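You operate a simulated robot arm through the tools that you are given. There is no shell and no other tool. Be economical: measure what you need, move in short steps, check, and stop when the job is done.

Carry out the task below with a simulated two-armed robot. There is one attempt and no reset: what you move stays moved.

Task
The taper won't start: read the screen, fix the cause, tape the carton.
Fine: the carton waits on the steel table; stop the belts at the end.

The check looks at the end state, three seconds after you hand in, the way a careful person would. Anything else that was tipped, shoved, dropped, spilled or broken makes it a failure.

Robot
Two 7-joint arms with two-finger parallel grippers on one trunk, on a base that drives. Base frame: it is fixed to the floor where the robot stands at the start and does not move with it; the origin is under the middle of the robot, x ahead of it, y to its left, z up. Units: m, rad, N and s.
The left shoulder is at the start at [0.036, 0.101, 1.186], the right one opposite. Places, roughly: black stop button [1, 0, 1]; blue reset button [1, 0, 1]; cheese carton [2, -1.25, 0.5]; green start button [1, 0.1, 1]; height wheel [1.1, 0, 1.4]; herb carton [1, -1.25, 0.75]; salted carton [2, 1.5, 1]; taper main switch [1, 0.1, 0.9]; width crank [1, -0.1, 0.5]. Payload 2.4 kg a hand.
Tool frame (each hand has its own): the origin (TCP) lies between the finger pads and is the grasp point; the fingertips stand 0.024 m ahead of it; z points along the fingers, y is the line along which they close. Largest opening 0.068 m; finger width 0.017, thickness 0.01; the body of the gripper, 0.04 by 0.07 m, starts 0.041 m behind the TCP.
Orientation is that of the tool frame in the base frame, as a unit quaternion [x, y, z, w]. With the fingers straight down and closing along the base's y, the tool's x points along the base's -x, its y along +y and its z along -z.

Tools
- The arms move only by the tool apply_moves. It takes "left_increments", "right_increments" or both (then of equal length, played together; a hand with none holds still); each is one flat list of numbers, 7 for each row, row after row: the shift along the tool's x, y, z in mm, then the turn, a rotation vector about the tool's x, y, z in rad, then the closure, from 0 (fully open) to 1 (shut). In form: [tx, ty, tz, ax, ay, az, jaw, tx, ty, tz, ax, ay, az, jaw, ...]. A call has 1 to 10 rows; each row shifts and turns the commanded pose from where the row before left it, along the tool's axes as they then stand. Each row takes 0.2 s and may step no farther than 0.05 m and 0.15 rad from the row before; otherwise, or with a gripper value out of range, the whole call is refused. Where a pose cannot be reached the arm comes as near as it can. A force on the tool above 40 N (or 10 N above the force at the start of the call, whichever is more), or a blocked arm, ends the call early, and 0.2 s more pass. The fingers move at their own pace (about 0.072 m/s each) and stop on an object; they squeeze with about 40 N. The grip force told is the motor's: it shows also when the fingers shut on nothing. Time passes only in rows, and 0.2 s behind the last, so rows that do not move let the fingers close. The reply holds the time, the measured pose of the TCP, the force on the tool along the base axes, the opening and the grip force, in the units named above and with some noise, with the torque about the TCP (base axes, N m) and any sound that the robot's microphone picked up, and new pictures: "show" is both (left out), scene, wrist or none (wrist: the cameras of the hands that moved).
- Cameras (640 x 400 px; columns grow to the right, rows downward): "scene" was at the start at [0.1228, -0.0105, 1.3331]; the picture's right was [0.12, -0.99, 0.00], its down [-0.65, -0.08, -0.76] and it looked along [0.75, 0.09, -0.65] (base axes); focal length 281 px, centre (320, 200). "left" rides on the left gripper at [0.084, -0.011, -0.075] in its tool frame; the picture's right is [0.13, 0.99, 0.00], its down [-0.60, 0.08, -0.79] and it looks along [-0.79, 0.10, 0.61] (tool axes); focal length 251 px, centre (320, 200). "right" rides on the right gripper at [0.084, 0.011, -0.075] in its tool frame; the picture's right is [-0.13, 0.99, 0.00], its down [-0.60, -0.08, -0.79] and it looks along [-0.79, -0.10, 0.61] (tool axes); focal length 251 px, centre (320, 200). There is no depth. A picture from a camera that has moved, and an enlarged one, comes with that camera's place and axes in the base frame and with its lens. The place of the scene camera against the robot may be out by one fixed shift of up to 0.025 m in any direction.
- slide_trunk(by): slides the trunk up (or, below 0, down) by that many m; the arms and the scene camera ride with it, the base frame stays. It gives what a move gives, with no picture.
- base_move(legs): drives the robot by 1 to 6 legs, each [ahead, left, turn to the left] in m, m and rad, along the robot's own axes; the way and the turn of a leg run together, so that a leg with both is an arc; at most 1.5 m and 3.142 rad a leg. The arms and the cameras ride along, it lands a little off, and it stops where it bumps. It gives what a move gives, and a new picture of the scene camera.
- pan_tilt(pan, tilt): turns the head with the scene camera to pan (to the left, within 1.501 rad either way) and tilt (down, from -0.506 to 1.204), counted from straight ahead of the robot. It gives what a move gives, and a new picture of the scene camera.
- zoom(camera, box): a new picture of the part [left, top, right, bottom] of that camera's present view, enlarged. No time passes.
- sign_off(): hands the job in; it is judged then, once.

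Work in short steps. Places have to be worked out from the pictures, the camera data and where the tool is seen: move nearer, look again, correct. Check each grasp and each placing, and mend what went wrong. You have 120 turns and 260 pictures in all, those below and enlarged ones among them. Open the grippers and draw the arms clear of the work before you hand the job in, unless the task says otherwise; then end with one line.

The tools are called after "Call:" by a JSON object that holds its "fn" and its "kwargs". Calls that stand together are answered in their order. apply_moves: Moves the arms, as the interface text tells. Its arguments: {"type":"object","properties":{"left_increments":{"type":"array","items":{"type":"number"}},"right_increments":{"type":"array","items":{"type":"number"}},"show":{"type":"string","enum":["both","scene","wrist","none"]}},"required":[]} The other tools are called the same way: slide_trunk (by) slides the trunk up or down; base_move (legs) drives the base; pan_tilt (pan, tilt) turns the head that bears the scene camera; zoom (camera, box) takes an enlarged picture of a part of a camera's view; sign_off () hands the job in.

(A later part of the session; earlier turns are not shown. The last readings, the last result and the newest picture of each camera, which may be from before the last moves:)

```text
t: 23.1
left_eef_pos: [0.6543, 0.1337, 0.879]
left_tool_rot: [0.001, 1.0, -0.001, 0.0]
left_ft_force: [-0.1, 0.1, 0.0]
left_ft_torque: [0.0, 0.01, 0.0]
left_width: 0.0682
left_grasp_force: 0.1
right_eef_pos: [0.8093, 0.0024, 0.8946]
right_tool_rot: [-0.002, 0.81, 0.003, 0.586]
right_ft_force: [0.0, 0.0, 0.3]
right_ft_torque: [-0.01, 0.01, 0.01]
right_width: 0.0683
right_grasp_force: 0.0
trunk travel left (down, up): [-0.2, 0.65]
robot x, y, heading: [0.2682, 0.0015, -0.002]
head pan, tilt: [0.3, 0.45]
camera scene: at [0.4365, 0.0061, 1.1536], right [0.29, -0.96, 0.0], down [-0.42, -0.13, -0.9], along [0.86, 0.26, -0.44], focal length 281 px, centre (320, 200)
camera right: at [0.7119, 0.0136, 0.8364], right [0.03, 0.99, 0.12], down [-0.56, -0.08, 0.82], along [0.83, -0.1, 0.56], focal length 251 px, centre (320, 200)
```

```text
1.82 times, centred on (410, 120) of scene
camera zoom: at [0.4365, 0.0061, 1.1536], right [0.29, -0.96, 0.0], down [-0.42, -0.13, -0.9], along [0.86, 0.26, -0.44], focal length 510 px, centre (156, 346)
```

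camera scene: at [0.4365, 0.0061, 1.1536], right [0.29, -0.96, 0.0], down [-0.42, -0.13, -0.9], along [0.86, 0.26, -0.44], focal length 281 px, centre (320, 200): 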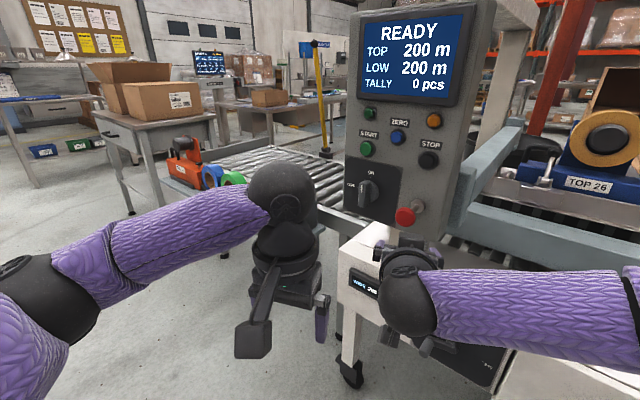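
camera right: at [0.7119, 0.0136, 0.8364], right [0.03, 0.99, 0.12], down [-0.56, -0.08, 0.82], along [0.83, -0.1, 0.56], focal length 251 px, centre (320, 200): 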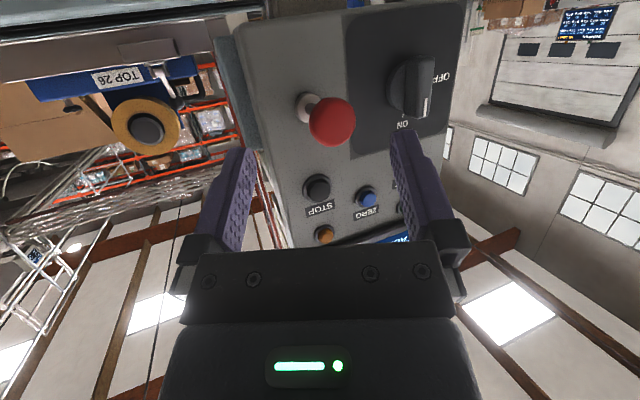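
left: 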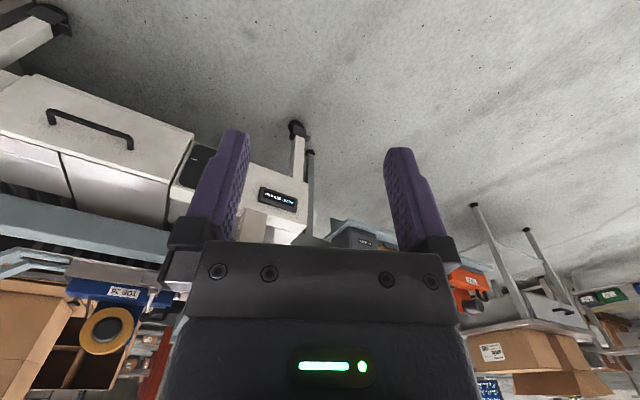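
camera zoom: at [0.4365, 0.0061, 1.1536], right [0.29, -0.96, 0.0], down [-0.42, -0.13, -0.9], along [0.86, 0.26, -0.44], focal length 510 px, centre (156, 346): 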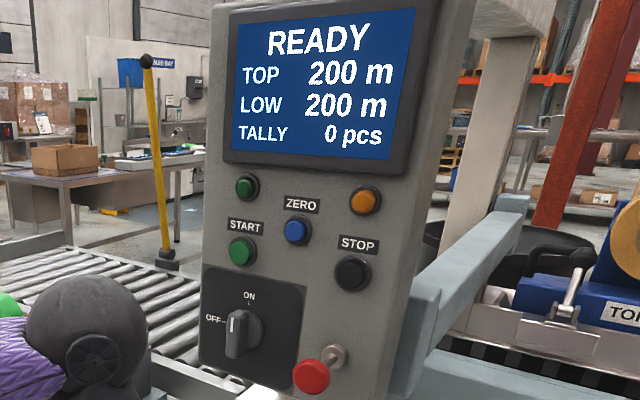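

READY, knob stays out. START triangulates to about (1.02, 0.105, 0.991). I'll close the right fingers, raise the hand to that height, and drive ahead/left so it can be reached.

Call:
{"fn": "apply_moves", "kwargs": {"right_increments": [-35, 0, -11.5, 0, 0, 0, 1, -35, 0, -11.5, 0, 0, 0, 1, -35, 0, -11.5, 0, 0, 0, 1], "show": "none"}}

Call:
{"fn": "base_move", "kwargs": {"legs": [[0.0, 0.1, 0]]}}

Call:
{"fn": "zoom", "kwargs": {"camera": "right", "box": [0, 0, 640, 400]}}

```text
t: 23.9
left_eef_pos: [0.6541, 0.1335, 0.8787]
left_tool_rot: [0.001, 1.0, 0.0, 0.0]
left_ft_force: [-0.4, -0.5, -0.5]
left_ft_torque: [0.02, 0.02, -0.02]
left_width: 0.0685
left_grasp_force: 0.1
right_eef_pos: [0.8098, 0.004, 1.0053]
right_tool_rot: [-0.003, 0.81, 0.003, 0.586]
right_ft_force: [-0.3, -0.1, 0.1]
right_ft_torque: [0.01, -0.02, 0.01]
right_width: 0.0
right_grasp_force: 23.4
trunk travel left (down, up): [-0.2, 0.65]
robot x, y, heading: [0.267, 0.0019, -0.0]
head pan, tilt: [0.3, 0.45]
```

```text
t: 25.0
left_eef_pos: [0.6544, 0.2334, 0.8779]
left_tool_rot: [0.0, 1.0, 0.0, 0.0]
left_ft_force: [0.3, -0.7, 1.3]
left_ft_torque: [0.0, 0.02, 0.0]
left_width: 0.0678
left_grasp_force: 0.1
right_eef_pos: [0.8102, 0.1026, 1.0052]
right_tool_rot: [-0.003, 0.811, 0.003, 0.585]
right_ft_force: [0.1, 0.4, 0.1]
right_ft_torque: [0.0, -0.01, -0.01]
right_width: 0.0
right_grasp_force: 23.7
trunk travel left (down, up): [-0.2, 0.65]
robot x, y, heading: [0.2684, 0.0974, -0.004]
head pan, tilt: [0.3, 0.45]
camera scene: at [0.4367, 0.1062, 1.1536], right [0.29, -0.96, 0.0], down [-0.42, -0.13, -0.9], along [0.86, 0.26, -0.44], focal length 281 px, centre (320, 200)
```

scene: 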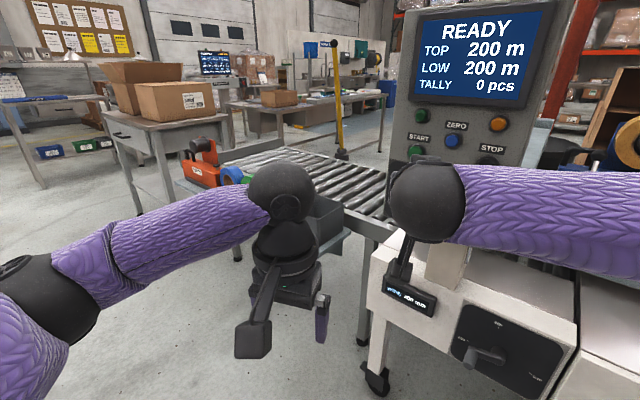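

```text
1.00 times, centred on (320, 200) of right (not enlarged: the box is as wide or as high as the picture)
camera zoom: at [0.7112, 0.1134, 0.9466], right [0.03, 0.99, 0.12], down [-0.56, -0.08, 0.82], along [0.83, -0.1, 0.55], focal length 251 px, centre (320, 200)
```

zoom: 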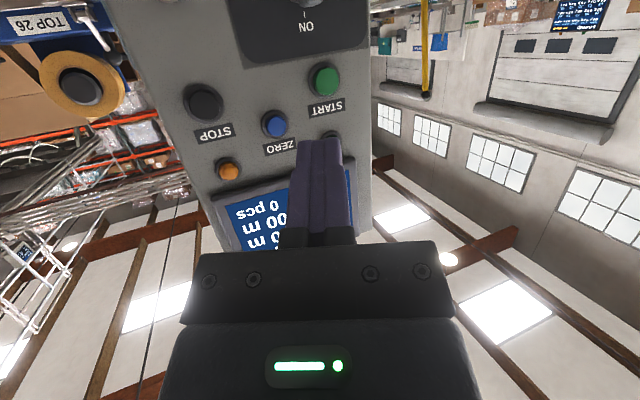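

START confirmed at (1.02, 0.102, 0.992). Driving 0.12 m ahead so the fingertips stop about 7 cm short of it.

Call:
{"fn": "base_move", "kwargs": {"legs": [[0.12, 0, 0]]}}

Call:
{"fn": "zoom", "kwargs": {"camera": "right", "box": [0, 0, 640, 400]}}

```text
t: 26.2
left_eef_pos: [0.7732, 0.2345, 0.8783]
left_tool_rot: [0.001, 1.0, 0.0, -0.001]
left_ft_force: [0.5, 0.0, -0.1]
left_ft_torque: [-0.05, 0.02, 0.0]
left_width: 0.0681
left_grasp_force: 0.0
right_eef_pos: [0.9296, 0.1022, 1.0036]
right_tool_rot: [-0.003, 0.811, 0.004, 0.585]
right_ft_force: [0.1, -1.4, 0.8]
right_ft_torque: [-0.03, -0.04, -0.01]
right_width: 0.0001
right_grasp_force: 23.5
trunk travel left (down, up): [-0.2, 0.65]
robot x, y, heading: [0.3866, 0.0987, -0.003]
head pan, tilt: [0.3, 0.45]
camera scene: at [0.5563, 0.106, 1.1536], right [0.29, -0.96, 0.0], down [-0.42, -0.13, -0.9], along [0.86, 0.26, -0.44], focal length 281 px, centre (320, 200)
```

scene: 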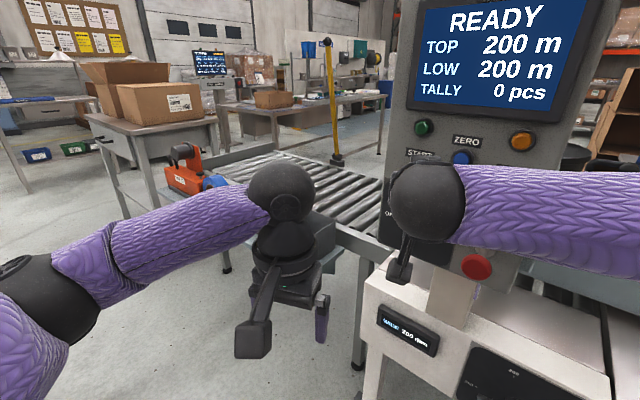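

```text
1.00 times, centred on (320, 200) of right (not enlarged: the box is as wide or as high as the picture)
camera zoom: at [0.8308, 0.1133, 0.9466], right [0.03, 0.99, 0.12], down [-0.56, -0.09, 0.82], along [0.83, -0.1, 0.55], focal length 251 px, centre (320, 200)
```

zoom: 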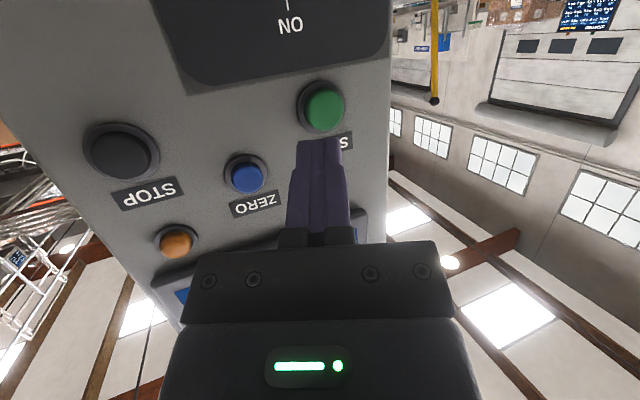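

Aligned. Pressing: approach 55 mm, then small steps, then retreat, all in one call.

Call:
{"fn": "apply_moves", "kwargs": {"right_increments": [-7, 1, 30, 0, 0, 0, 1, -6, 0, 24, 0, 0, 0, 1, -1.6, 0, 4.7, 0, 0, 0, 1, -1.6, 0, 4.7, 0, 0, 0, 1, -1.2, 0, 3.5, 0, 0, 0, 1], "show": "both"}}

```text
t: 27.4
left_eef_pos: [0.7704, 0.2334, 0.8804]
left_tool_rot: [0.001, 1.0, 0.0, 0.001]
left_ft_force: [0.5, -0.1, 0.6]
left_ft_torque: [0.0, 0.0, 0.01]
left_width: 0.0679
left_grasp_force: 0.1
right_eef_pos: [0.9934, 0.1051, 1.0003]
right_tool_rot: [-0.004, 0.81, 0.005, 0.586]
right_ft_force: [-36.9, -1.8, -8.3]
right_ft_torque: [0.04, 0.22, -0.28]
right_width: 0.0
right_grasp_force: 23.7
trunk travel left (down, up): [-0.2, 0.65]
robot x, y, heading: [0.3881, 0.0975, -0.001]
head pan, tilt: [0.3, 0.45]
heard: click
camera scene: at [0.5515, 0.1056, 1.1542], right [0.29, -0.96, 0.0], down [-0.41, -0.13, -0.9], along [0.86, 0.26, -0.43], focal length 281 px, centre (320, 200)
camera right: at [0.8954, 0.1153, 0.9436], right [0.03, 0.99, 0.13], down [-0.56, -0.09, 0.82], along [0.83, -0.09, 0.56], focal length 251 px, centre (320, 200)
```

scene: 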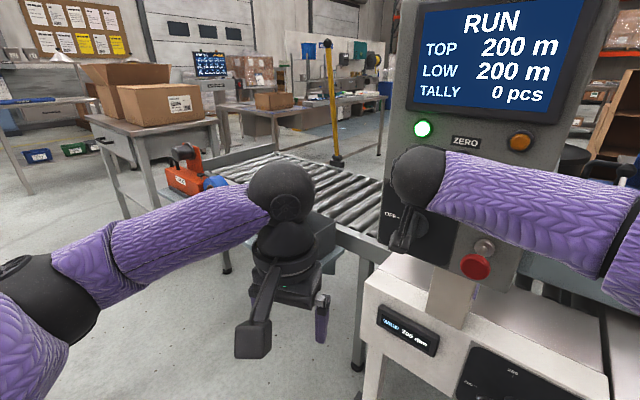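
right: 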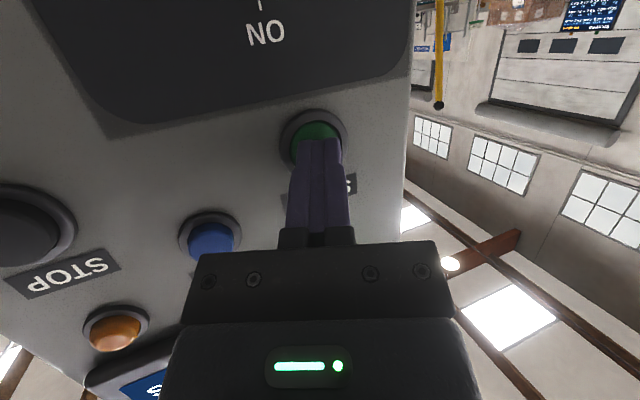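

RUN is on. Withdrawing the hand, backing away from the panel and driving right toward the carton on the steel table.

Call:
{"fn": "apply_moves", "kwargs": {"right_increments": [6, 0, -19, 0, 0, 0, 1, 13, 0, -40, 0, 0, 0, 1, 13, 0, -40, 0, 0, 0, 1, 13, 0, -40, 0, 0, 0, 1], "show": "none"}}

Call:
{"fn": "base_move", "kwargs": {"legs": [[-0.35, 0, 0], [0, -1.2, 0]]}}

Call:
{"fn": "pan_tilt", "kwargs": {"pan": 0.0, "tilt": 0.5}}

```text
t: 28.4
left_eef_pos: [0.7734, 0.2336, 0.8783]
left_tool_rot: [0.002, 1.0, 0.001, 0.0]
left_ft_force: [0.7, -0.6, -0.5]
left_ft_torque: [0.0, 0.04, -0.02]
left_width: 0.0678
left_grasp_force: 0.0
right_eef_pos: [0.8524, 0.1025, 1.0007]
right_tool_rot: [-0.002, 0.811, 0.003, 0.585]
right_ft_force: [0.1, 0.9, 0.2]
right_ft_torque: [-0.01, -0.02, -0.04]
right_width: 0.0
right_grasp_force: 23.8
trunk travel left (down, up): [-0.2, 0.65]
robot x, y, heading: [0.3898, 0.1002, -0.002]
head pan, tilt: [0.3, 0.45]
```

```text
t: 36.4
left_eef_pos: [0.421, -0.9632, 0.879]
left_tool_rot: [0.004, 1.0, 0.0, 0.0]
left_ft_force: [-0.2, -0.5, -0.2]
left_ft_torque: [0.05, -0.02, -0.01]
left_width: 0.0679
left_grasp_force: 0.0
right_eef_pos: [0.4979, -1.0953, 1.0004]
right_tool_rot: [-0.001, 0.811, 0.002, 0.585]
right_ft_force: [0.3, -0.1, 0.3]
right_ft_torque: [-0.02, 0.03, -0.02]
right_width: 0.0
right_grasp_force: 23.2
trunk travel left (down, up): [-0.2, 0.65]
robot x, y, heading: [0.0376, -1.0962, -0.006]
head pan, tilt: [0.3, 0.45]
camera scene: at [0.2027, -1.0907, 1.1536], right [0.29, -0.96, 0.0], down [-0.42, -0.13, -0.9], along [0.86, 0.26, -0.44], focal length 281 px, centre (320, 200)
```

scene: 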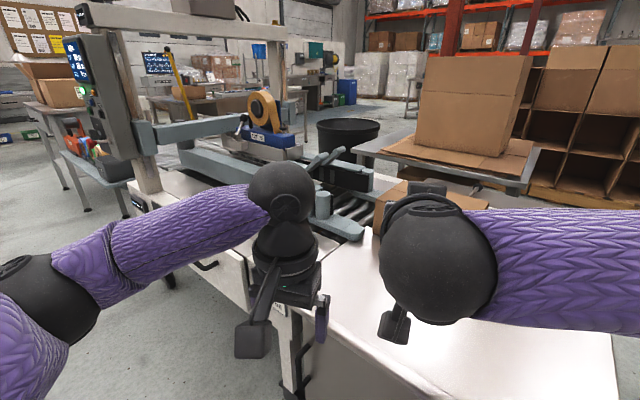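

```text
t: 37.2
left_eef_pos: [0.42, -0.9644, 0.8777]
left_tool_rot: [0.004, 1.0, 0.0, 0.0]
left_ft_force: [-0.1, 0.2, -1.5]
left_ft_torque: [0.04, -0.01, -0.01]
left_width: 0.0679
left_grasp_force: 0.1
right_eef_pos: [0.4982, -1.0964, 1.0005]
right_tool_rot: [0.0, 0.811, 0.001, 0.585]
right_ft_force: [0.5, 0.2, 0.2]
right_ft_torque: [0.01, 0.02, -0.03]
right_width: 0.0
right_grasp_force: 23.9
trunk travel left (down, up): [-0.2, 0.65]
robot x, y, heading: [0.0378, -1.097, -0.009]
head pan, tilt: [0.0, 0.499]
camera scene: at [0.2057, -1.1178, 1.1492], right [-0.01, -1.0, 0.0], down [-0.48, 0.0, -0.88], along [0.88, -0.01, -0.48], focal length 281 px, centre (320, 200)
```

scene: 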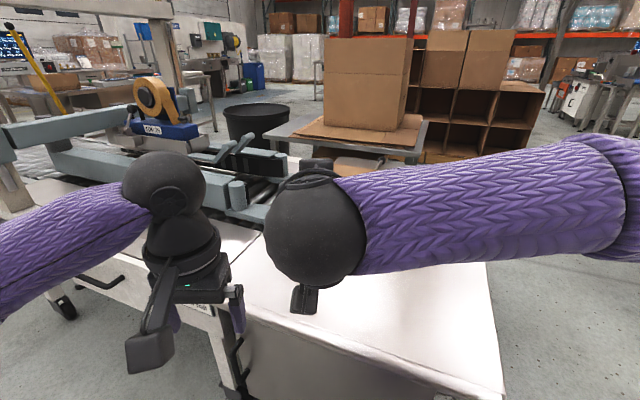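

The arms hide the carton. Driving 0.4 m further right to see it.

Call:
{"fn": "base_move", "kwargs": {"legs": [[0, -0.45, 0]]}}

Call:
{"fn": "pan_tilt", "kwargs": {"pan": 0.35, "tilt": 0.5}}

Call:
{"fn": "zoom", "kwargs": {"camera": "right", "box": [0, 0, 640, 400]}}

```text
t: 39.9
left_eef_pos: [0.4174, -1.4198, 0.8792]
left_tool_rot: [0.004, 1.0, 0.0, 0.0]
left_ft_force: [-0.1, 1.1, -0.3]
left_ft_torque: [-0.01, -0.01, 0.01]
left_width: 0.0678
left_grasp_force: 0.1
right_eef_pos: [0.4943, -1.5503, 0.9999]
right_tool_rot: [0.001, 0.811, 0.0, 0.585]
right_ft_force: [-0.1, 0.6, 0.2]
right_ft_torque: [-0.03, 0.01, 0.0]
right_width: 0.0
right_grasp_force: 23.5
trunk travel left (down, up): [-0.2, 0.65]
robot x, y, heading: [0.0324, -1.5493, -0.005]
head pan, tilt: [0.0, 0.499]
camera scene: at [0.2016, -1.5725, 1.1492], right [-0.01, -1.0, 0.0], down [-0.48, 0.0, -0.88], along [0.88, -0.01, -0.48], focal length 281 px, centre (320, 200)
```

scene: 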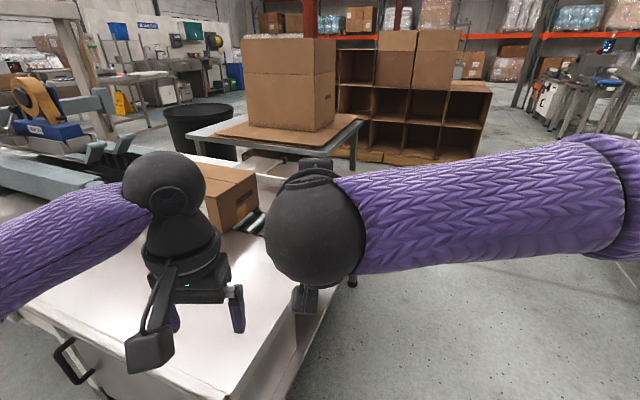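

```text
t: 40.7
left_eef_pos: [0.4163, -1.4189, 0.879]
left_tool_rot: [0.005, 1.0, 0.0, 0.001]
left_ft_force: [0.1, 0.3, -0.1]
left_ft_torque: [0.04, -0.02, 0.02]
left_width: 0.068
left_grasp_force: 0.0
right_eef_pos: [0.4953, -1.5497, 1.0007]
right_tool_rot: [0.0, 0.811, 0.001, 0.585]
right_ft_force: [-0.7, -0.6, 0.3]
right_ft_torque: [0.0, -0.01, 0.0]
right_width: 0.0001
right_grasp_force: 23.2
trunk travel left (down, up): [-0.2, 0.65]
robot x, y, heading: [0.0349, -1.5515, -0.01]
head pan, tilt: [0.351, 0.499]
camera scene: at [0.1964, -1.5413, 1.1492], right [0.33, -0.94, 0.0], down [-0.45, -0.16, -0.88], along [0.83, 0.29, -0.48], focal length 281 px, centre (320, 200)
```

scene: 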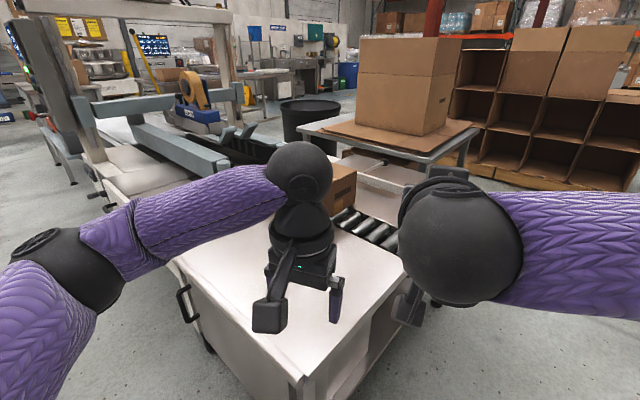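

```text
1.00 times, centred on (320, 200) of right (not enlarged: the box is as wide or as high as the picture)
camera zoom: at [0.3963, -1.5392, 0.9427], right [0.04, 0.99, 0.12], down [-0.56, -0.08, 0.82], along [0.83, -0.1, 0.55], focal length 251 px, centre (320, 200)
```

zoom: 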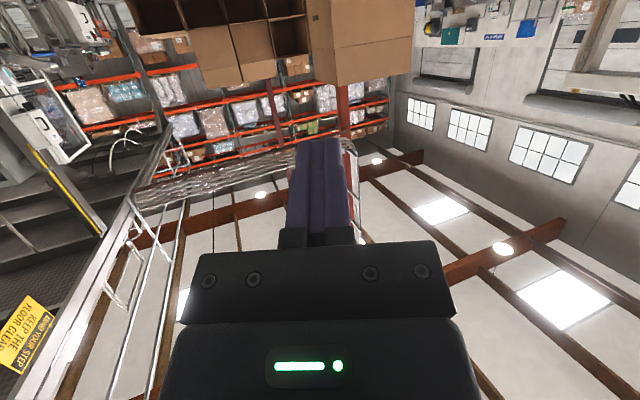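

The left wrist hides the carton. I'll spread the hands apart sideways (and raise the trunk a bit) to see between them.

Call:
{"fn": "apply_moves", "kwargs": {"left_increments": [0, 40, 0, 0, 0, 0, 0, 0, 40, 0, 0, 0, 0, 0, 0, 40, 0, 0, 0, 0, 0, 0, 40, 0, 0, 0, 0, 0], "right_increments": [0, -40, 0, 0, 0, 0, 1, 0, -40, 0, 0, 0, 0, 1, 0, -40, 0, 0, 0, 0, 1, 0, 0, 0, 0, 0, 0, 1], "show": "none"}}

Call:
{"fn": "slide_trunk", "kwargs": {"by": 0.15}}

Call:
{"fn": "base_move", "kwargs": {"legs": [[0, 0.1, 0]]}}

Call:
{"fn": "pan_tilt", "kwargs": {"pan": 0.1, "tilt": 0.6}}

```text
t: 41.7
left_eef_pos: [0.419, -1.2577, 0.8795]
left_tool_rot: [0.004, 1.0, 0.001, 0.0]
left_ft_force: [0.6, 0.2, 0.7]
left_ft_torque: [0.01, -0.01, -0.01]
left_width: 0.0679
left_grasp_force: 0.1
right_eef_pos: [0.4954, -1.6706, 1.0006]
right_tool_rot: [0.0, 0.811, 0.001, 0.585]
right_ft_force: [1.0, 0.4, 0.3]
right_ft_torque: [0.01, -0.01, 0.02]
right_width: 0.0003
right_grasp_force: 23.8
trunk travel left (down, up): [-0.2, 0.65]
robot x, y, heading: [0.0307, -1.5508, -0.007]
head pan, tilt: [0.351, 0.499]
```

```text
t: 43.5
left_eef_pos: [0.418, -1.2598, 1.0279]
left_tool_rot: [0.004, 1.0, 0.0, 0.0]
left_ft_force: [0.3, -0.1, 0.3]
left_ft_torque: [0.03, 0.01, 0.02]
left_width: 0.068
left_grasp_force: 0.1
right_eef_pos: [0.4953, -1.671, 1.1493]
right_tool_rot: [0.0, 0.811, 0.001, 0.585]
right_ft_force: [0.3, -0.3, 0.6]
right_ft_torque: [0.01, 0.0, 0.0]
right_width: 0.0
right_grasp_force: 23.3
trunk travel left (down, up): [-0.35, 0.5]
robot x, y, heading: [0.0269, -1.5455, -0.011]
head pan, tilt: [0.351, 0.499]
```

```text
t: 44.6
left_eef_pos: [0.4195, -1.1584, 1.0277]
left_tool_rot: [0.005, 1.0, 0.0, 0.0]
left_ft_force: [-0.9, 0.1, 0.4]
left_ft_torque: [0.02, 0.0, -0.03]
left_width: 0.0681
left_grasp_force: 0.1
right_eef_pos: [0.496, -1.5692, 1.15]
right_tool_rot: [0.001, 0.811, 0.0, 0.585]
right_ft_force: [-0.2, 0.0, 0.5]
right_ft_torque: [-0.01, 0.0, 0.02]
right_width: 0.0
right_grasp_force: 23.6
trunk travel left (down, up): [-0.35, 0.5]
robot x, y, heading: [0.0286, -1.4493, -0.015]
head pan, tilt: [0.351, 0.499]
camera scene: at [0.1644, -1.4396, 1.3013], right [0.33, -0.94, 0.0], down [-0.45, -0.16, -0.88], along [0.83, 0.29, -0.48], focal length 281 px, centre (320, 200)
```

scene: 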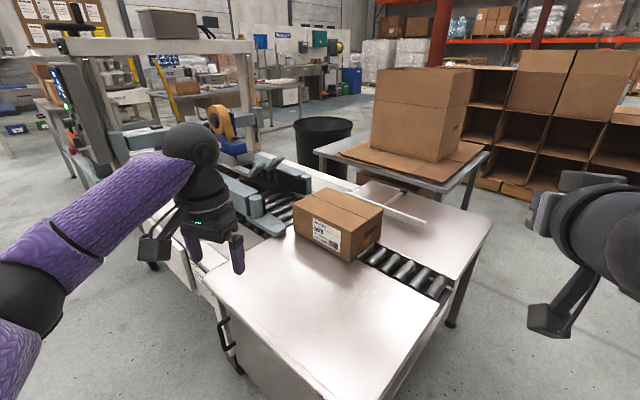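

```text
t: 45.4
left_eef_pos: [0.419, -1.1593, 1.028]
left_tool_rot: [0.004, 1.0, 0.001, 0.0]
left_ft_force: [-0.3, 0.4, 0.2]
left_ft_torque: [0.02, 0.0, -0.01]
left_width: 0.0681
left_grasp_force: 0.0
right_eef_pos: [0.4958, -1.571, 1.1505]
right_tool_rot: [0.001, 0.811, 0.0, 0.585]
right_ft_force: [0.4, -0.2, 0.0]
right_ft_torque: [-0.02, -0.02, -0.04]
right_width: 0.0001
right_grasp_force: 24.2
trunk travel left (down, up): [-0.35, 0.5]
robot x, y, heading: [0.0377, -1.4488, -0.009]
head pan, tilt: [0.099, 0.6]
camera scene: at [0.1666, -1.4627, 1.2923], right [0.09, -1.0, 0.0], down [-0.56, -0.05, -0.83], along [0.82, 0.07, -0.56], focal length 281 px, centre (320, 200)
```

scene: 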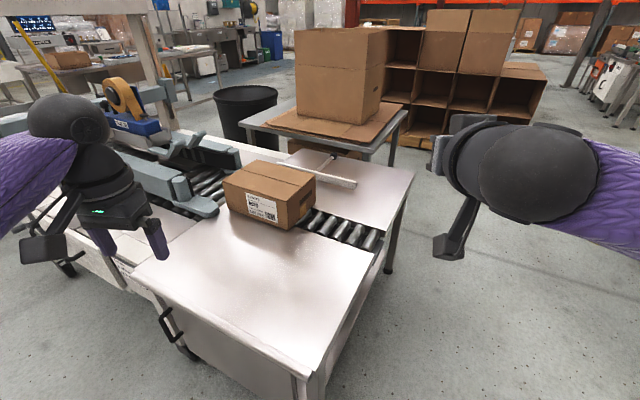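

Good view now. Enlarging to get the carton's pose and the lane.

Call:
{"fn": "zoom", "kwargs": {"camera": "scene", "box": [120, 110, 420, 300]}}

```text
2.11 times, centred on (270, 205) of scene
camera zoom: at [0.1666, -1.4627, 1.2923], right [0.09, -1.0, 0.0], down [-0.56, -0.05, -0.83], along [0.82, 0.07, -0.56], focal length 591 px, centre (425, 190)
```

zoom: 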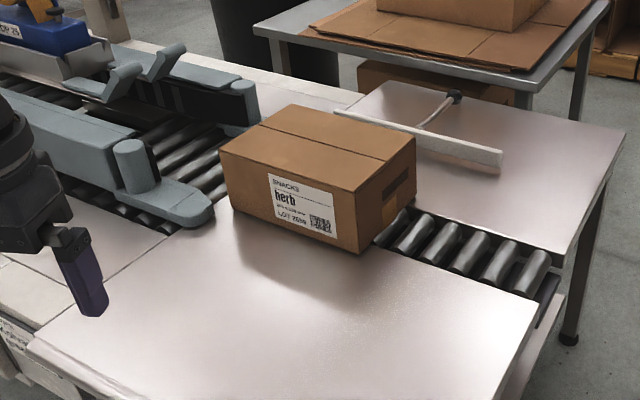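

The whole machine is yawed about 22° (lane direction ≈ (0.38, 0.92)); the carton already lies square in the lane, its rear face centred near (1.05, -1.30), table top z≈0.61. I need to know how near the base can come; looking down.

Call:
{"fn": "pan_tilt", "kwargs": {"pan": 0.3, "tilt": 1.2}}

```text
t: 46.4
left_eef_pos: [0.4191, -1.1596, 1.0284]
left_tool_rot: [0.004, 1.0, 0.0, -0.001]
left_ft_force: [-0.8, 0.5, -0.1]
left_ft_torque: [0.0, 0.01, 0.0]
left_width: 0.0679
left_grasp_force: 0.1
right_eef_pos: [0.4952, -1.5701, 1.1494]
right_tool_rot: [0.0, 0.811, 0.001, 0.585]
right_ft_force: [0.5, 0.9, -0.6]
right_ft_torque: [0.01, 0.01, 0.04]
right_width: 0.0
right_grasp_force: 23.5
trunk travel left (down, up): [-0.35, 0.5]
robot x, y, heading: [0.0312, -1.4478, -0.01]
head pan, tilt: [0.3, 1.201]
camera scene: at [0.1322, -1.4547, 1.2477], right [0.29, -0.96, 0.0], down [-0.89, -0.27, -0.36], along [0.35, 0.1, -0.93], focal length 281 px, centre (320, 200)
```

scene: 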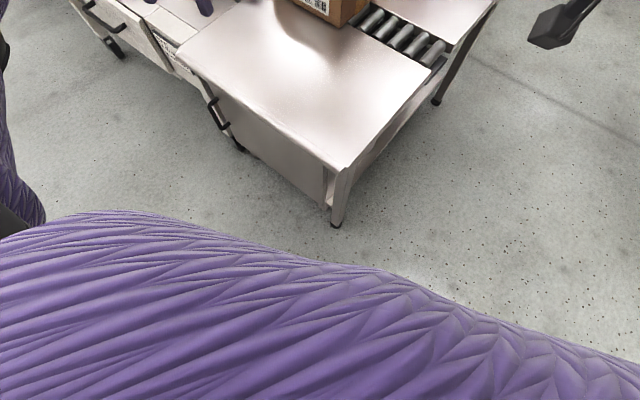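

I'll look at the table's end from the right to see whether there is open space beneath it.

Call:
{"fn": "base_move", "kwargs": {"legs": [[0, -0.75, 0]]}}

Call:
{"fn": "pan_tilt", "kwargs": {"pan": 0.7, "tilt": 0.65}}

Call:
{"fn": "pan_tilt", "kwargs": {"pan": 0.0, "tilt": 0.5}}

```text
t: 50.5
left_eef_pos: [0.4106, -1.9157, 1.029]
left_tool_rot: [0.008, 1.0, 0.0, -0.001]
left_ft_force: [-0.4, 0.1, 1.1]
left_ft_torque: [0.02, 0.0, -0.05]
left_width: 0.0682
left_grasp_force: 0.0
right_eef_pos: [0.4846, -2.3284, 1.1493]
right_tool_rot: [0.002, 0.811, 0.0, 0.585]
right_ft_force: [-0.4, -0.6, 0.0]
right_ft_torque: [0.01, -0.01, -0.01]
right_width: 0.0
right_grasp_force: 23.7
trunk travel left (down, up): [-0.35, 0.5]
robot x, y, heading: [0.0212, -2.2065, -0.017]
head pan, tilt: [0.3, 1.201]
camera scene: at [0.1224, -2.2106, 1.2476], right [0.28, -0.96, 0.0], down [-0.89, -0.26, -0.36], along [0.35, 0.1, -0.93], focal length 281 px, centre (320, 200)
```

scene: 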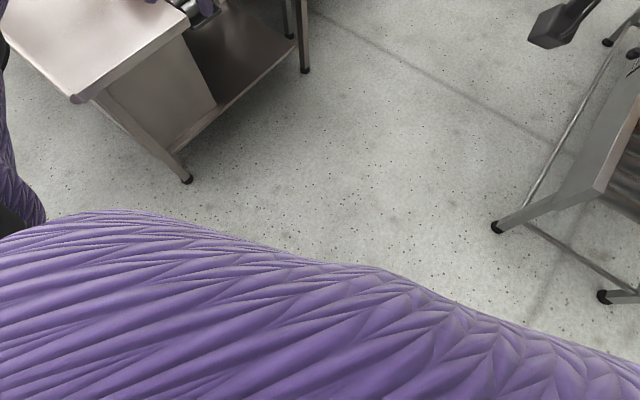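

```text
t: 51.5
left_eef_pos: [0.4113, -1.9167, 1.0284]
left_tool_rot: [0.008, 1.0, 0.0, 0.0]
left_ft_force: [0.4, 0.3, 0.5]
left_ft_torque: [0.0, -0.03, -0.04]
left_width: 0.0678
left_grasp_force: 0.0
right_eef_pos: [0.4855, -2.328, 1.1498]
right_tool_rot: [0.003, 0.811, -0.002, 0.585]
right_ft_force: [0.2, -0.5, -0.1]
right_ft_torque: [0.0, 0.0, -0.02]
right_width: 0.0
right_grasp_force: 23.5
trunk travel left (down, up): [-0.35, 0.5]
robot x, y, heading: [0.0205, -2.2076, -0.013]
head pan, tilt: [0.7, 0.649]
camera scene: at [0.136, -2.1713, 1.2879], right [0.63, -0.78, 0.0], down [-0.47, -0.38, -0.8], along [0.62, 0.5, -0.61], focal length 281 px, centre (320, 200)
```

scene: 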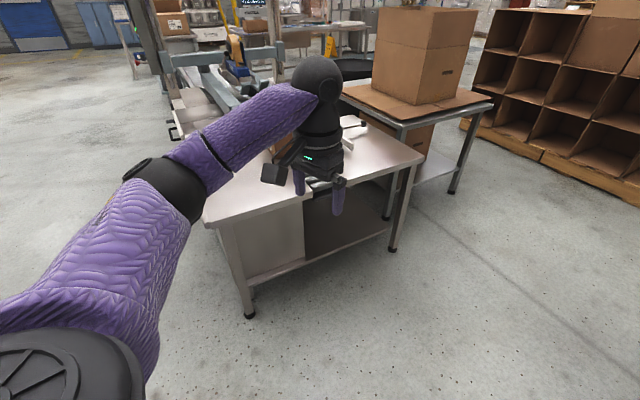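

```text
t: 52.5
left_eef_pos: [0.411, -1.9164, 1.0286]
left_tool_rot: [0.008, 1.0, 0.0, 0.0]
left_ft_force: [0.0, -0.1, 0.2]
left_ft_torque: [0.0, -0.01, -0.03]
left_width: 0.068
left_grasp_force: 0.1
right_eef_pos: [0.4848, -2.3274, 1.1501]
right_tool_rot: [0.002, 0.811, 0.0, 0.585]
right_ft_force: [0.3, 0.1, 0.0]
right_ft_torque: [0.01, -0.01, -0.03]
right_width: 0.0
right_grasp_force: 24.1
trunk travel left (down, up): [-0.35, 0.5]
robot x, y, heading: [0.0212, -2.2073, -0.02]
head pan, tilt: [0.0, 0.499]
camera scene: at [0.1597, -2.2275, 1.3013], right [-0.02, -1.0, 0.0], down [-0.48, 0.01, -0.88], along [0.88, -0.01, -0.48], focal length 281 px, centre (320, 200)
```

scene: 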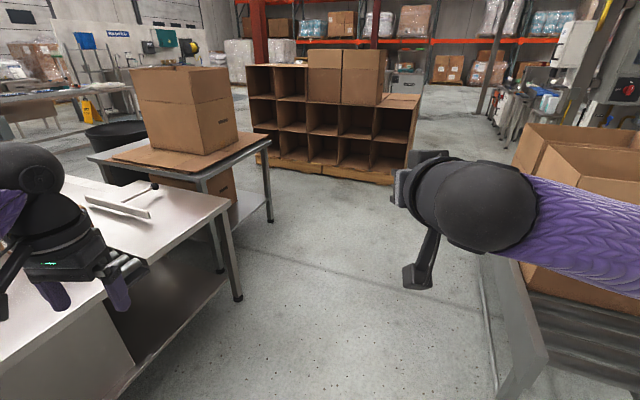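

The table has a shelf low at its end, so I'll work from the front, facing square to the lane, and creep in. First: lift the left hand out of the way, pitch the right hand to ~45° down, and drive back left.

Call:
{"fn": "apply_moves", "kwargs": {"left_increments": [0, 0, -45, 0, 0, 0, 0, 0, 0, -45, 0, 0, 0, 0, 0, 0, -45, 0, 0, 0, 0, 0, 0, -45, 0, 0, 0, 0, 0, 0, -45, 0, 0, 0, 0], "right_increments": [0, 0, 0, 0, 0.15, 0, 1, 0, 0, 0, 0, 0.15, 0, 1, 0, 0, 0, 0, 0.15, 0, 1, 0, 0, 0, 0, 0, 0, 1, 0, 0, 0, 0, 0, 0, 1], "show": "none"}}

Call:
{"fn": "base_move", "kwargs": {"legs": [[0, 1.1, 0], [0, 0.2, -0.38]]}}

Call:
{"fn": "pan_tilt", "kwargs": {"pan": 0.0, "tilt": 0.6}}

```text
t: 53.7
left_eef_pos: [0.4143, -1.9168, 1.225]
left_tool_rot: [-0.002, 1.0, -0.005, 0.005]
left_ft_force: [2.6, -4.0, -3.2]
left_ft_torque: [0.26, 0.02, 0.32]
left_width: 0.0681
left_grasp_force: 0.1
left hand out of reach, approached as far as the arm can: row 5
right_eef_pos: [0.4851, -2.3284, 1.1499]
right_tool_rot: [0.003, 0.921, -0.001, 0.389]
right_ft_force: [0.9, -0.1, -0.2]
right_ft_torque: [-0.05, -0.02, 0.03]
right_width: 0.0
right_grasp_force: 23.9
trunk travel left (down, up): [-0.35, 0.5]
robot x, y, heading: [0.0213, -2.2054, -0.017]
head pan, tilt: [0.0, 0.499]
stopped in row 5 (left hand): the force on the tool passed its limit at 131 N (the readings are from after the stop); the commanded pose is now the measured one
```

```text
t: 60.5
left_eef_pos: [0.5499, -0.7957, 1.2255]
left_tool_rot: [0.186, 0.983, -0.008, 0.004]
left_ft_force: [6.0, -4.5, -4.3]
left_ft_torque: [0.27, -0.01, 0.27]
left_width: 0.0682
left_grasp_force: 0.1
right_eef_pos: [0.4652, -1.2039, 1.1501]
right_tool_rot: [0.174, 0.904, -0.073, 0.383]
right_ft_force: [0.0, 0.0, 0.2]
right_ft_torque: [-0.04, 0.02, -0.01]
right_width: 0.0
right_grasp_force: 23.6
trunk travel left (down, up): [-0.35, 0.5]
robot x, y, heading: [0.0795, -0.9165, -0.393]
head pan, tilt: [0.0, 0.499]
camera scene: at [0.2067, -0.9899, 1.3013], right [-0.38, -0.92, 0.0], down [-0.44, 0.18, -0.88], along [0.81, -0.34, -0.48], focal length 281 px, centre (320, 200)
```

scene: 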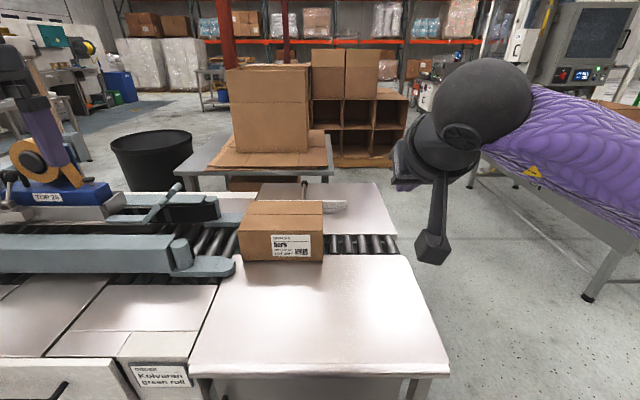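

```text
t: 61.1
left_eef_pos: [0.5474, -0.7962, 1.2253]
left_tool_rot: [0.185, 0.983, -0.005, 0.004]
left_ft_force: [4.2, -4.0, -3.6]
left_ft_torque: [0.25, -0.02, 0.32]
left_width: 0.0679
left_grasp_force: 0.0
right_eef_pos: [0.4641, -1.2043, 1.1498]
right_tool_rot: [0.174, 0.904, -0.073, 0.382]
right_ft_force: [-0.1, -0.9, -0.7]
right_ft_torque: [-0.01, -0.02, -0.02]
right_width: 0.0
right_grasp_force: 23.3
trunk travel left (down, up): [-0.35, 0.5]
robot x, y, heading: [0.0804, -0.9202, -0.388]
head pan, tilt: [0.0, 0.6]
camera scene: at [0.2041, -0.9893, 1.2923], right [-0.38, -0.92, 0.0], down [-0.52, 0.22, -0.83], along [0.76, -0.32, -0.56], focal length 281 px, centre (320, 200)
```

scene: 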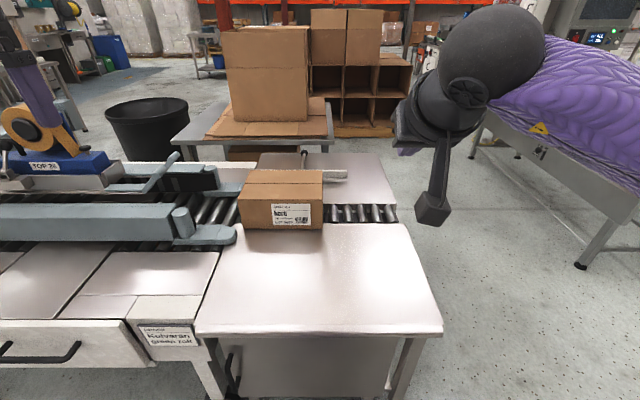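

Squared up to the lane; the carton rear face is about u≈-0.83 and the hand is ~0.1 m to its right. Lowering the trunk and creeping ahead 0.15 m.

Call:
{"fn": "slide_trunk", "kwargs": {"by": -0.22}}

Call:
{"fn": "base_move", "kwargs": {"legs": [[0.15, 0, 0]]}}

Call:
{"fn": "zoom", "kwargs": {"camera": "right", "box": [0, 0, 640, 400]}}

```text
t: 61.5
left_eef_pos: [0.5507, -0.7971, 1.2235]
left_tool_rot: [0.186, 0.982, -0.007, 0.008]
left_ft_force: [9.0, -7.6, -9.5]
left_ft_torque: [0.32, -0.27, 0.49]
left_width: 0.0681
left_grasp_force: 0.0
right_eef_pos: [0.4642, -1.204, 1.1482]
right_tool_rot: [0.175, 0.904, -0.073, 0.382]
right_ft_force: [0.2, 0.1, -0.6]
right_ft_torque: [-0.02, 0.01, 0.0]
right_width: 0.0
right_grasp_force: 23.5
trunk travel left (down, up): [-0.348, 0.502]
robot x, y, heading: [0.0755, -0.9238, -0.392]
head pan, tilt: [0.0, 0.6]
stopped: the force on the tool passed its limit at 50 N (the readings are from after the stop); the commanded pose is now the measured one
```

```text
t: 62.9
left_eef_pos: [0.6899, -0.8554, 1.2228]
left_tool_rot: [0.186, 0.983, -0.006, 0.007]
left_ft_force: [19.1, -16.6, -16.1]
left_ft_torque: [0.82, 0.01, 0.98]
left_width: 0.0681
left_grasp_force: 0.1
right_eef_pos: [0.6045, -1.2625, 1.1477]
right_tool_rot: [0.175, 0.905, -0.073, 0.381]
right_ft_force: [1.3, -0.4, 0.8]
right_ft_torque: [0.01, 0.01, -0.02]
right_width: 0.0
right_grasp_force: 23.2
trunk travel left (down, up): [-0.348, 0.502]
robot x, y, heading: [0.2175, -0.9776, -0.39]
head pan, tilt: [0.0, 0.6]
camera scene: at [0.3443, -1.0472, 1.2897], right [-0.38, -0.92, 0.0], down [-0.52, 0.22, -0.82], along [0.76, -0.32, -0.57], focal length 281 px, centre (320, 200)
```

scene: 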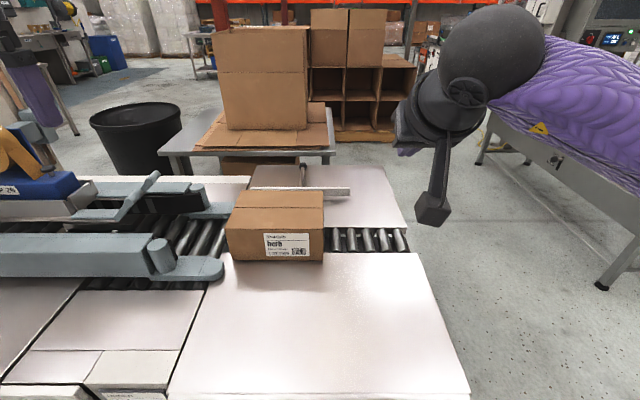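

```text
1.00 times, centred on (320, 200) of right (not enlarged: the box is as wide or as high as the picture)
camera zoom: at [0.5031, -1.2098, 1.1381], right [0.45, 0.89, 0.09], down [-0.17, -0.02, 0.99], along [0.88, -0.46, 0.14], focal length 251 px, centre (320, 200)
```

zoom: 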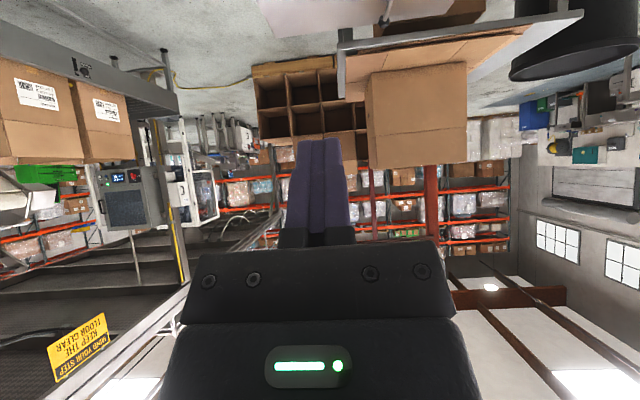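

The left hand is pressing against the robot itself, which blocked the trunk. Moving it away: down, forward and outward.

Call:
{"fn": "apply_moves", "kwargs": {"left_increments": [0, 0, 40, 0, 0, 0, 0, -10, 10, 30, 0, 0, 0, 0, -20, 20, 20, 0, 0, 0, 0], "show": "scene"}}

Call:
{"fn": "slide_trunk", "kwargs": {"by": -0.2}}

```text
t: 63.7
left_eef_pos: [0.7307, -0.8382, 1.1326]
left_tool_rot: [0.185, 0.983, -0.005, 0.008]
left_ft_force: [0.3, 0.2, 0.4]
left_ft_torque: [-0.01, 0.01, 0.02]
left_width: 0.068
left_grasp_force: 0.1
right_eef_pos: [0.6036, -1.2614, 1.1478]
right_tool_rot: [0.174, 0.905, -0.073, 0.382]
right_ft_force: [-0.3, 0.6, 0.2]
right_ft_torque: [0.0, 0.01, -0.03]
right_width: 0.0002
right_grasp_force: 23.7
trunk travel left (down, up): [-0.348, 0.502]
robot x, y, heading: [0.2181, -0.9773, -0.391]
head pan, tilt: [0.0, 0.6]
camera scene: at [0.3439, -1.0471, 1.2898], right [-0.38, -0.92, 0.0], down [-0.52, 0.22, -0.82], along [0.76, -0.32, -0.57], focal length 281 px, centre (320, 200)
```

scene: 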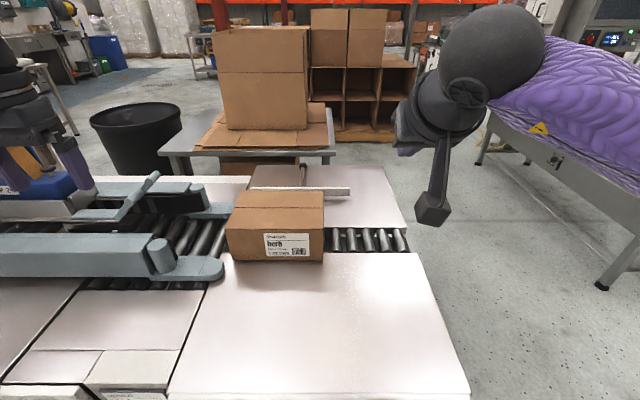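

```text
t: 65.8
left_eef_pos: [0.729, -0.8387, 0.9328]
left_tool_rot: [0.186, 0.983, -0.006, 0.008]
left_ft_force: [1.0, 0.5, -0.3]
left_ft_torque: [0.0, 0.01, -0.01]
left_width: 0.0679
left_grasp_force: 0.0
right_eef_pos: [0.6036, -1.2624, 0.9479]
right_tool_rot: [0.175, 0.904, -0.073, 0.382]
right_ft_force: [-0.8, 0.2, -0.5]
right_ft_torque: [-0.02, 0.0, 0.03]
right_width: 0.0002
right_grasp_force: 23.0
trunk travel left (down, up): [-0.148, 0.702]
robot x, y, heading: [0.2189, -0.9829, -0.392]
head pan, tilt: [0.0, 0.6]
```

Trunk is down. Now extending the right hand forward and down beside the carton's rear end to see how far it reaches.

Call:
{"fn": "apply_moves", "kwargs": {"right_increments": [-6.4, 0, 46, 0, 0, 0, 1, -6.4, 0, 46, 0, 0, 0, 1, -6.4, 0, 46, 0, 0, 0, 1, -6.4, 0, 46, 0, 0, 0, 1, -6.4, 0, 46, 0, 0, 0, 1, -6.4, 0, 46, 0, 0, 0, 1, -6.4, 0, 30, 0, 0, 0, 1], "show": "both"}}

```text
t: 67.4
left_eef_pos: [0.7299, -0.8395, 0.9331]
left_tool_rot: [0.185, 0.983, -0.006, 0.008]
left_ft_force: [0.4, 0.6, -0.1]
left_ft_torque: [-0.02, -0.01, 0.01]
left_width: 0.0682
left_grasp_force: 0.0
right_eef_pos: [0.7794, -1.3314, 0.803]
right_tool_rot: [0.174, 0.905, -0.073, 0.382]
right_ft_force: [-0.1, 0.8, 0.2]
right_ft_torque: [-0.03, 0.0, 0.0]
right_width: 0.0
right_grasp_force: 23.4
right hand out of reach, approached as far as the arm can: row 6, 7
trunk travel left (down, up): [-0.148, 0.702]
robot x, y, heading: [0.2164, -0.9731, -0.392]
head pan, tilt: [0.0, 0.6]
camera scene: at [0.3877, -1.0652, 1.0864], right [-0.38, -0.92, 0.0], down [-0.52, 0.22, -0.82], along [0.76, -0.32, -0.57], focal length 281 px, centre (320, 200)
camera right: at [0.6776, -1.2798, 0.7933], right [0.45, 0.89, 0.09], down [-0.17, -0.02, 0.99], along [0.88, -0.46, 0.14], focal length 251 px, centre (320, 200)
```

scene: 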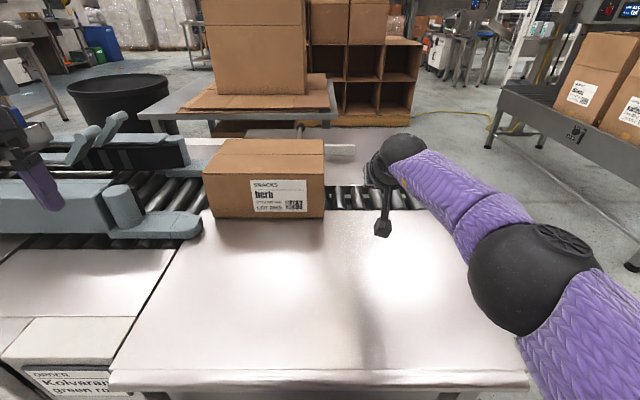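
right: 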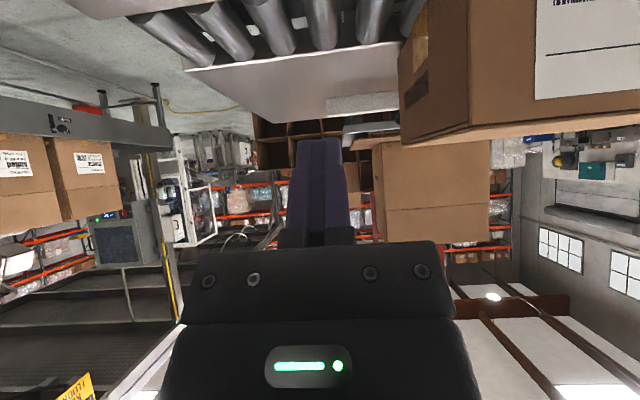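

Arm reach is ~0.64 m from the shoulder, so the base must come closer. Creeping ahead 0.1 m and checking it arrives freely.

Call:
{"fn": "base_move", "kwargs": {"legs": [[0.1, 0, 0]]}}

```text
t: 68.6
left_eef_pos: [0.8222, -0.8784, 0.934]
left_tool_rot: [0.185, 0.983, -0.007, 0.008]
left_ft_force: [-0.7, 0.2, -0.2]
left_ft_torque: [0.02, -0.03, 0.01]
left_width: 0.068
left_grasp_force: 0.1
right_eef_pos: [0.871, -1.3711, 0.8033]
right_tool_rot: [0.175, 0.905, -0.073, 0.382]
right_ft_force: [-0.1, -0.7, 0.5]
right_ft_torque: [0.04, -0.01, -0.01]
right_width: 0.0
right_grasp_force: 23.8
trunk travel left (down, up): [-0.148, 0.702]
robot x, y, heading: [0.3108, -1.013, -0.392]
head pan, tilt: [0.0, 0.6]
camera scene: at [0.4809, -1.1038, 1.0864], right [-0.38, -0.92, 0.0], down [-0.52, 0.22, -0.82], along [0.76, -0.32, -0.57], focal length 281 px, centre (320, 200)
```

scene: 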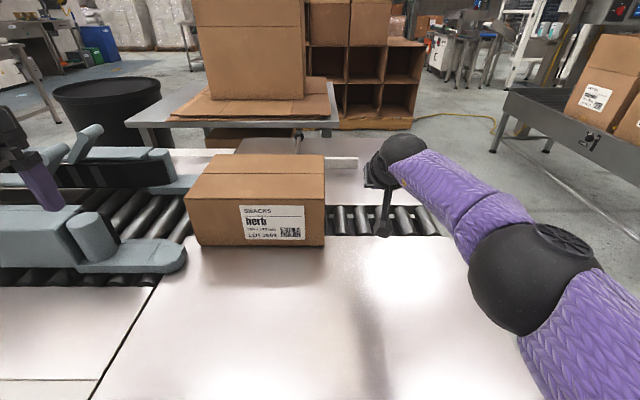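

No bump. Another 0.06 m.

Call:
{"fn": "base_move", "kwargs": {"legs": [[0.06, 0, 0]]}}

```text
t: 69.5
left_eef_pos: [0.8785, -0.8992, 0.9332]
left_tool_rot: [0.186, 0.982, -0.006, 0.008]
left_ft_force: [0.9, 1.1, -0.2]
left_ft_torque: [-0.03, 0.0, 0.01]
left_width: 0.0681
left_grasp_force: 0.0
right_eef_pos: [0.9276, -1.3933, 0.801]
right_tool_rot: [0.174, 0.905, -0.073, 0.382]
right_ft_force: [0.9, 0.1, 0.4]
right_ft_torque: [-0.02, 0.0, 0.03]
right_width: 0.0001
right_grasp_force: 24.0
trunk travel left (down, up): [-0.148, 0.702]
robot x, y, heading: [0.3684, -1.038, -0.39]
head pan, tilt: [0.0, 0.6]
camera scene: at [0.5367, -1.1268, 1.0864], right [-0.38, -0.92, 0.0], down [-0.52, 0.22, -0.82], along [0.76, -0.32, -0.57], focal length 281 px, centre (320, 200)
```

scene: 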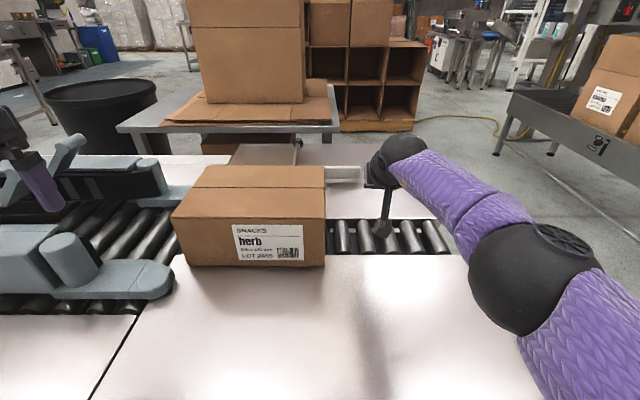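

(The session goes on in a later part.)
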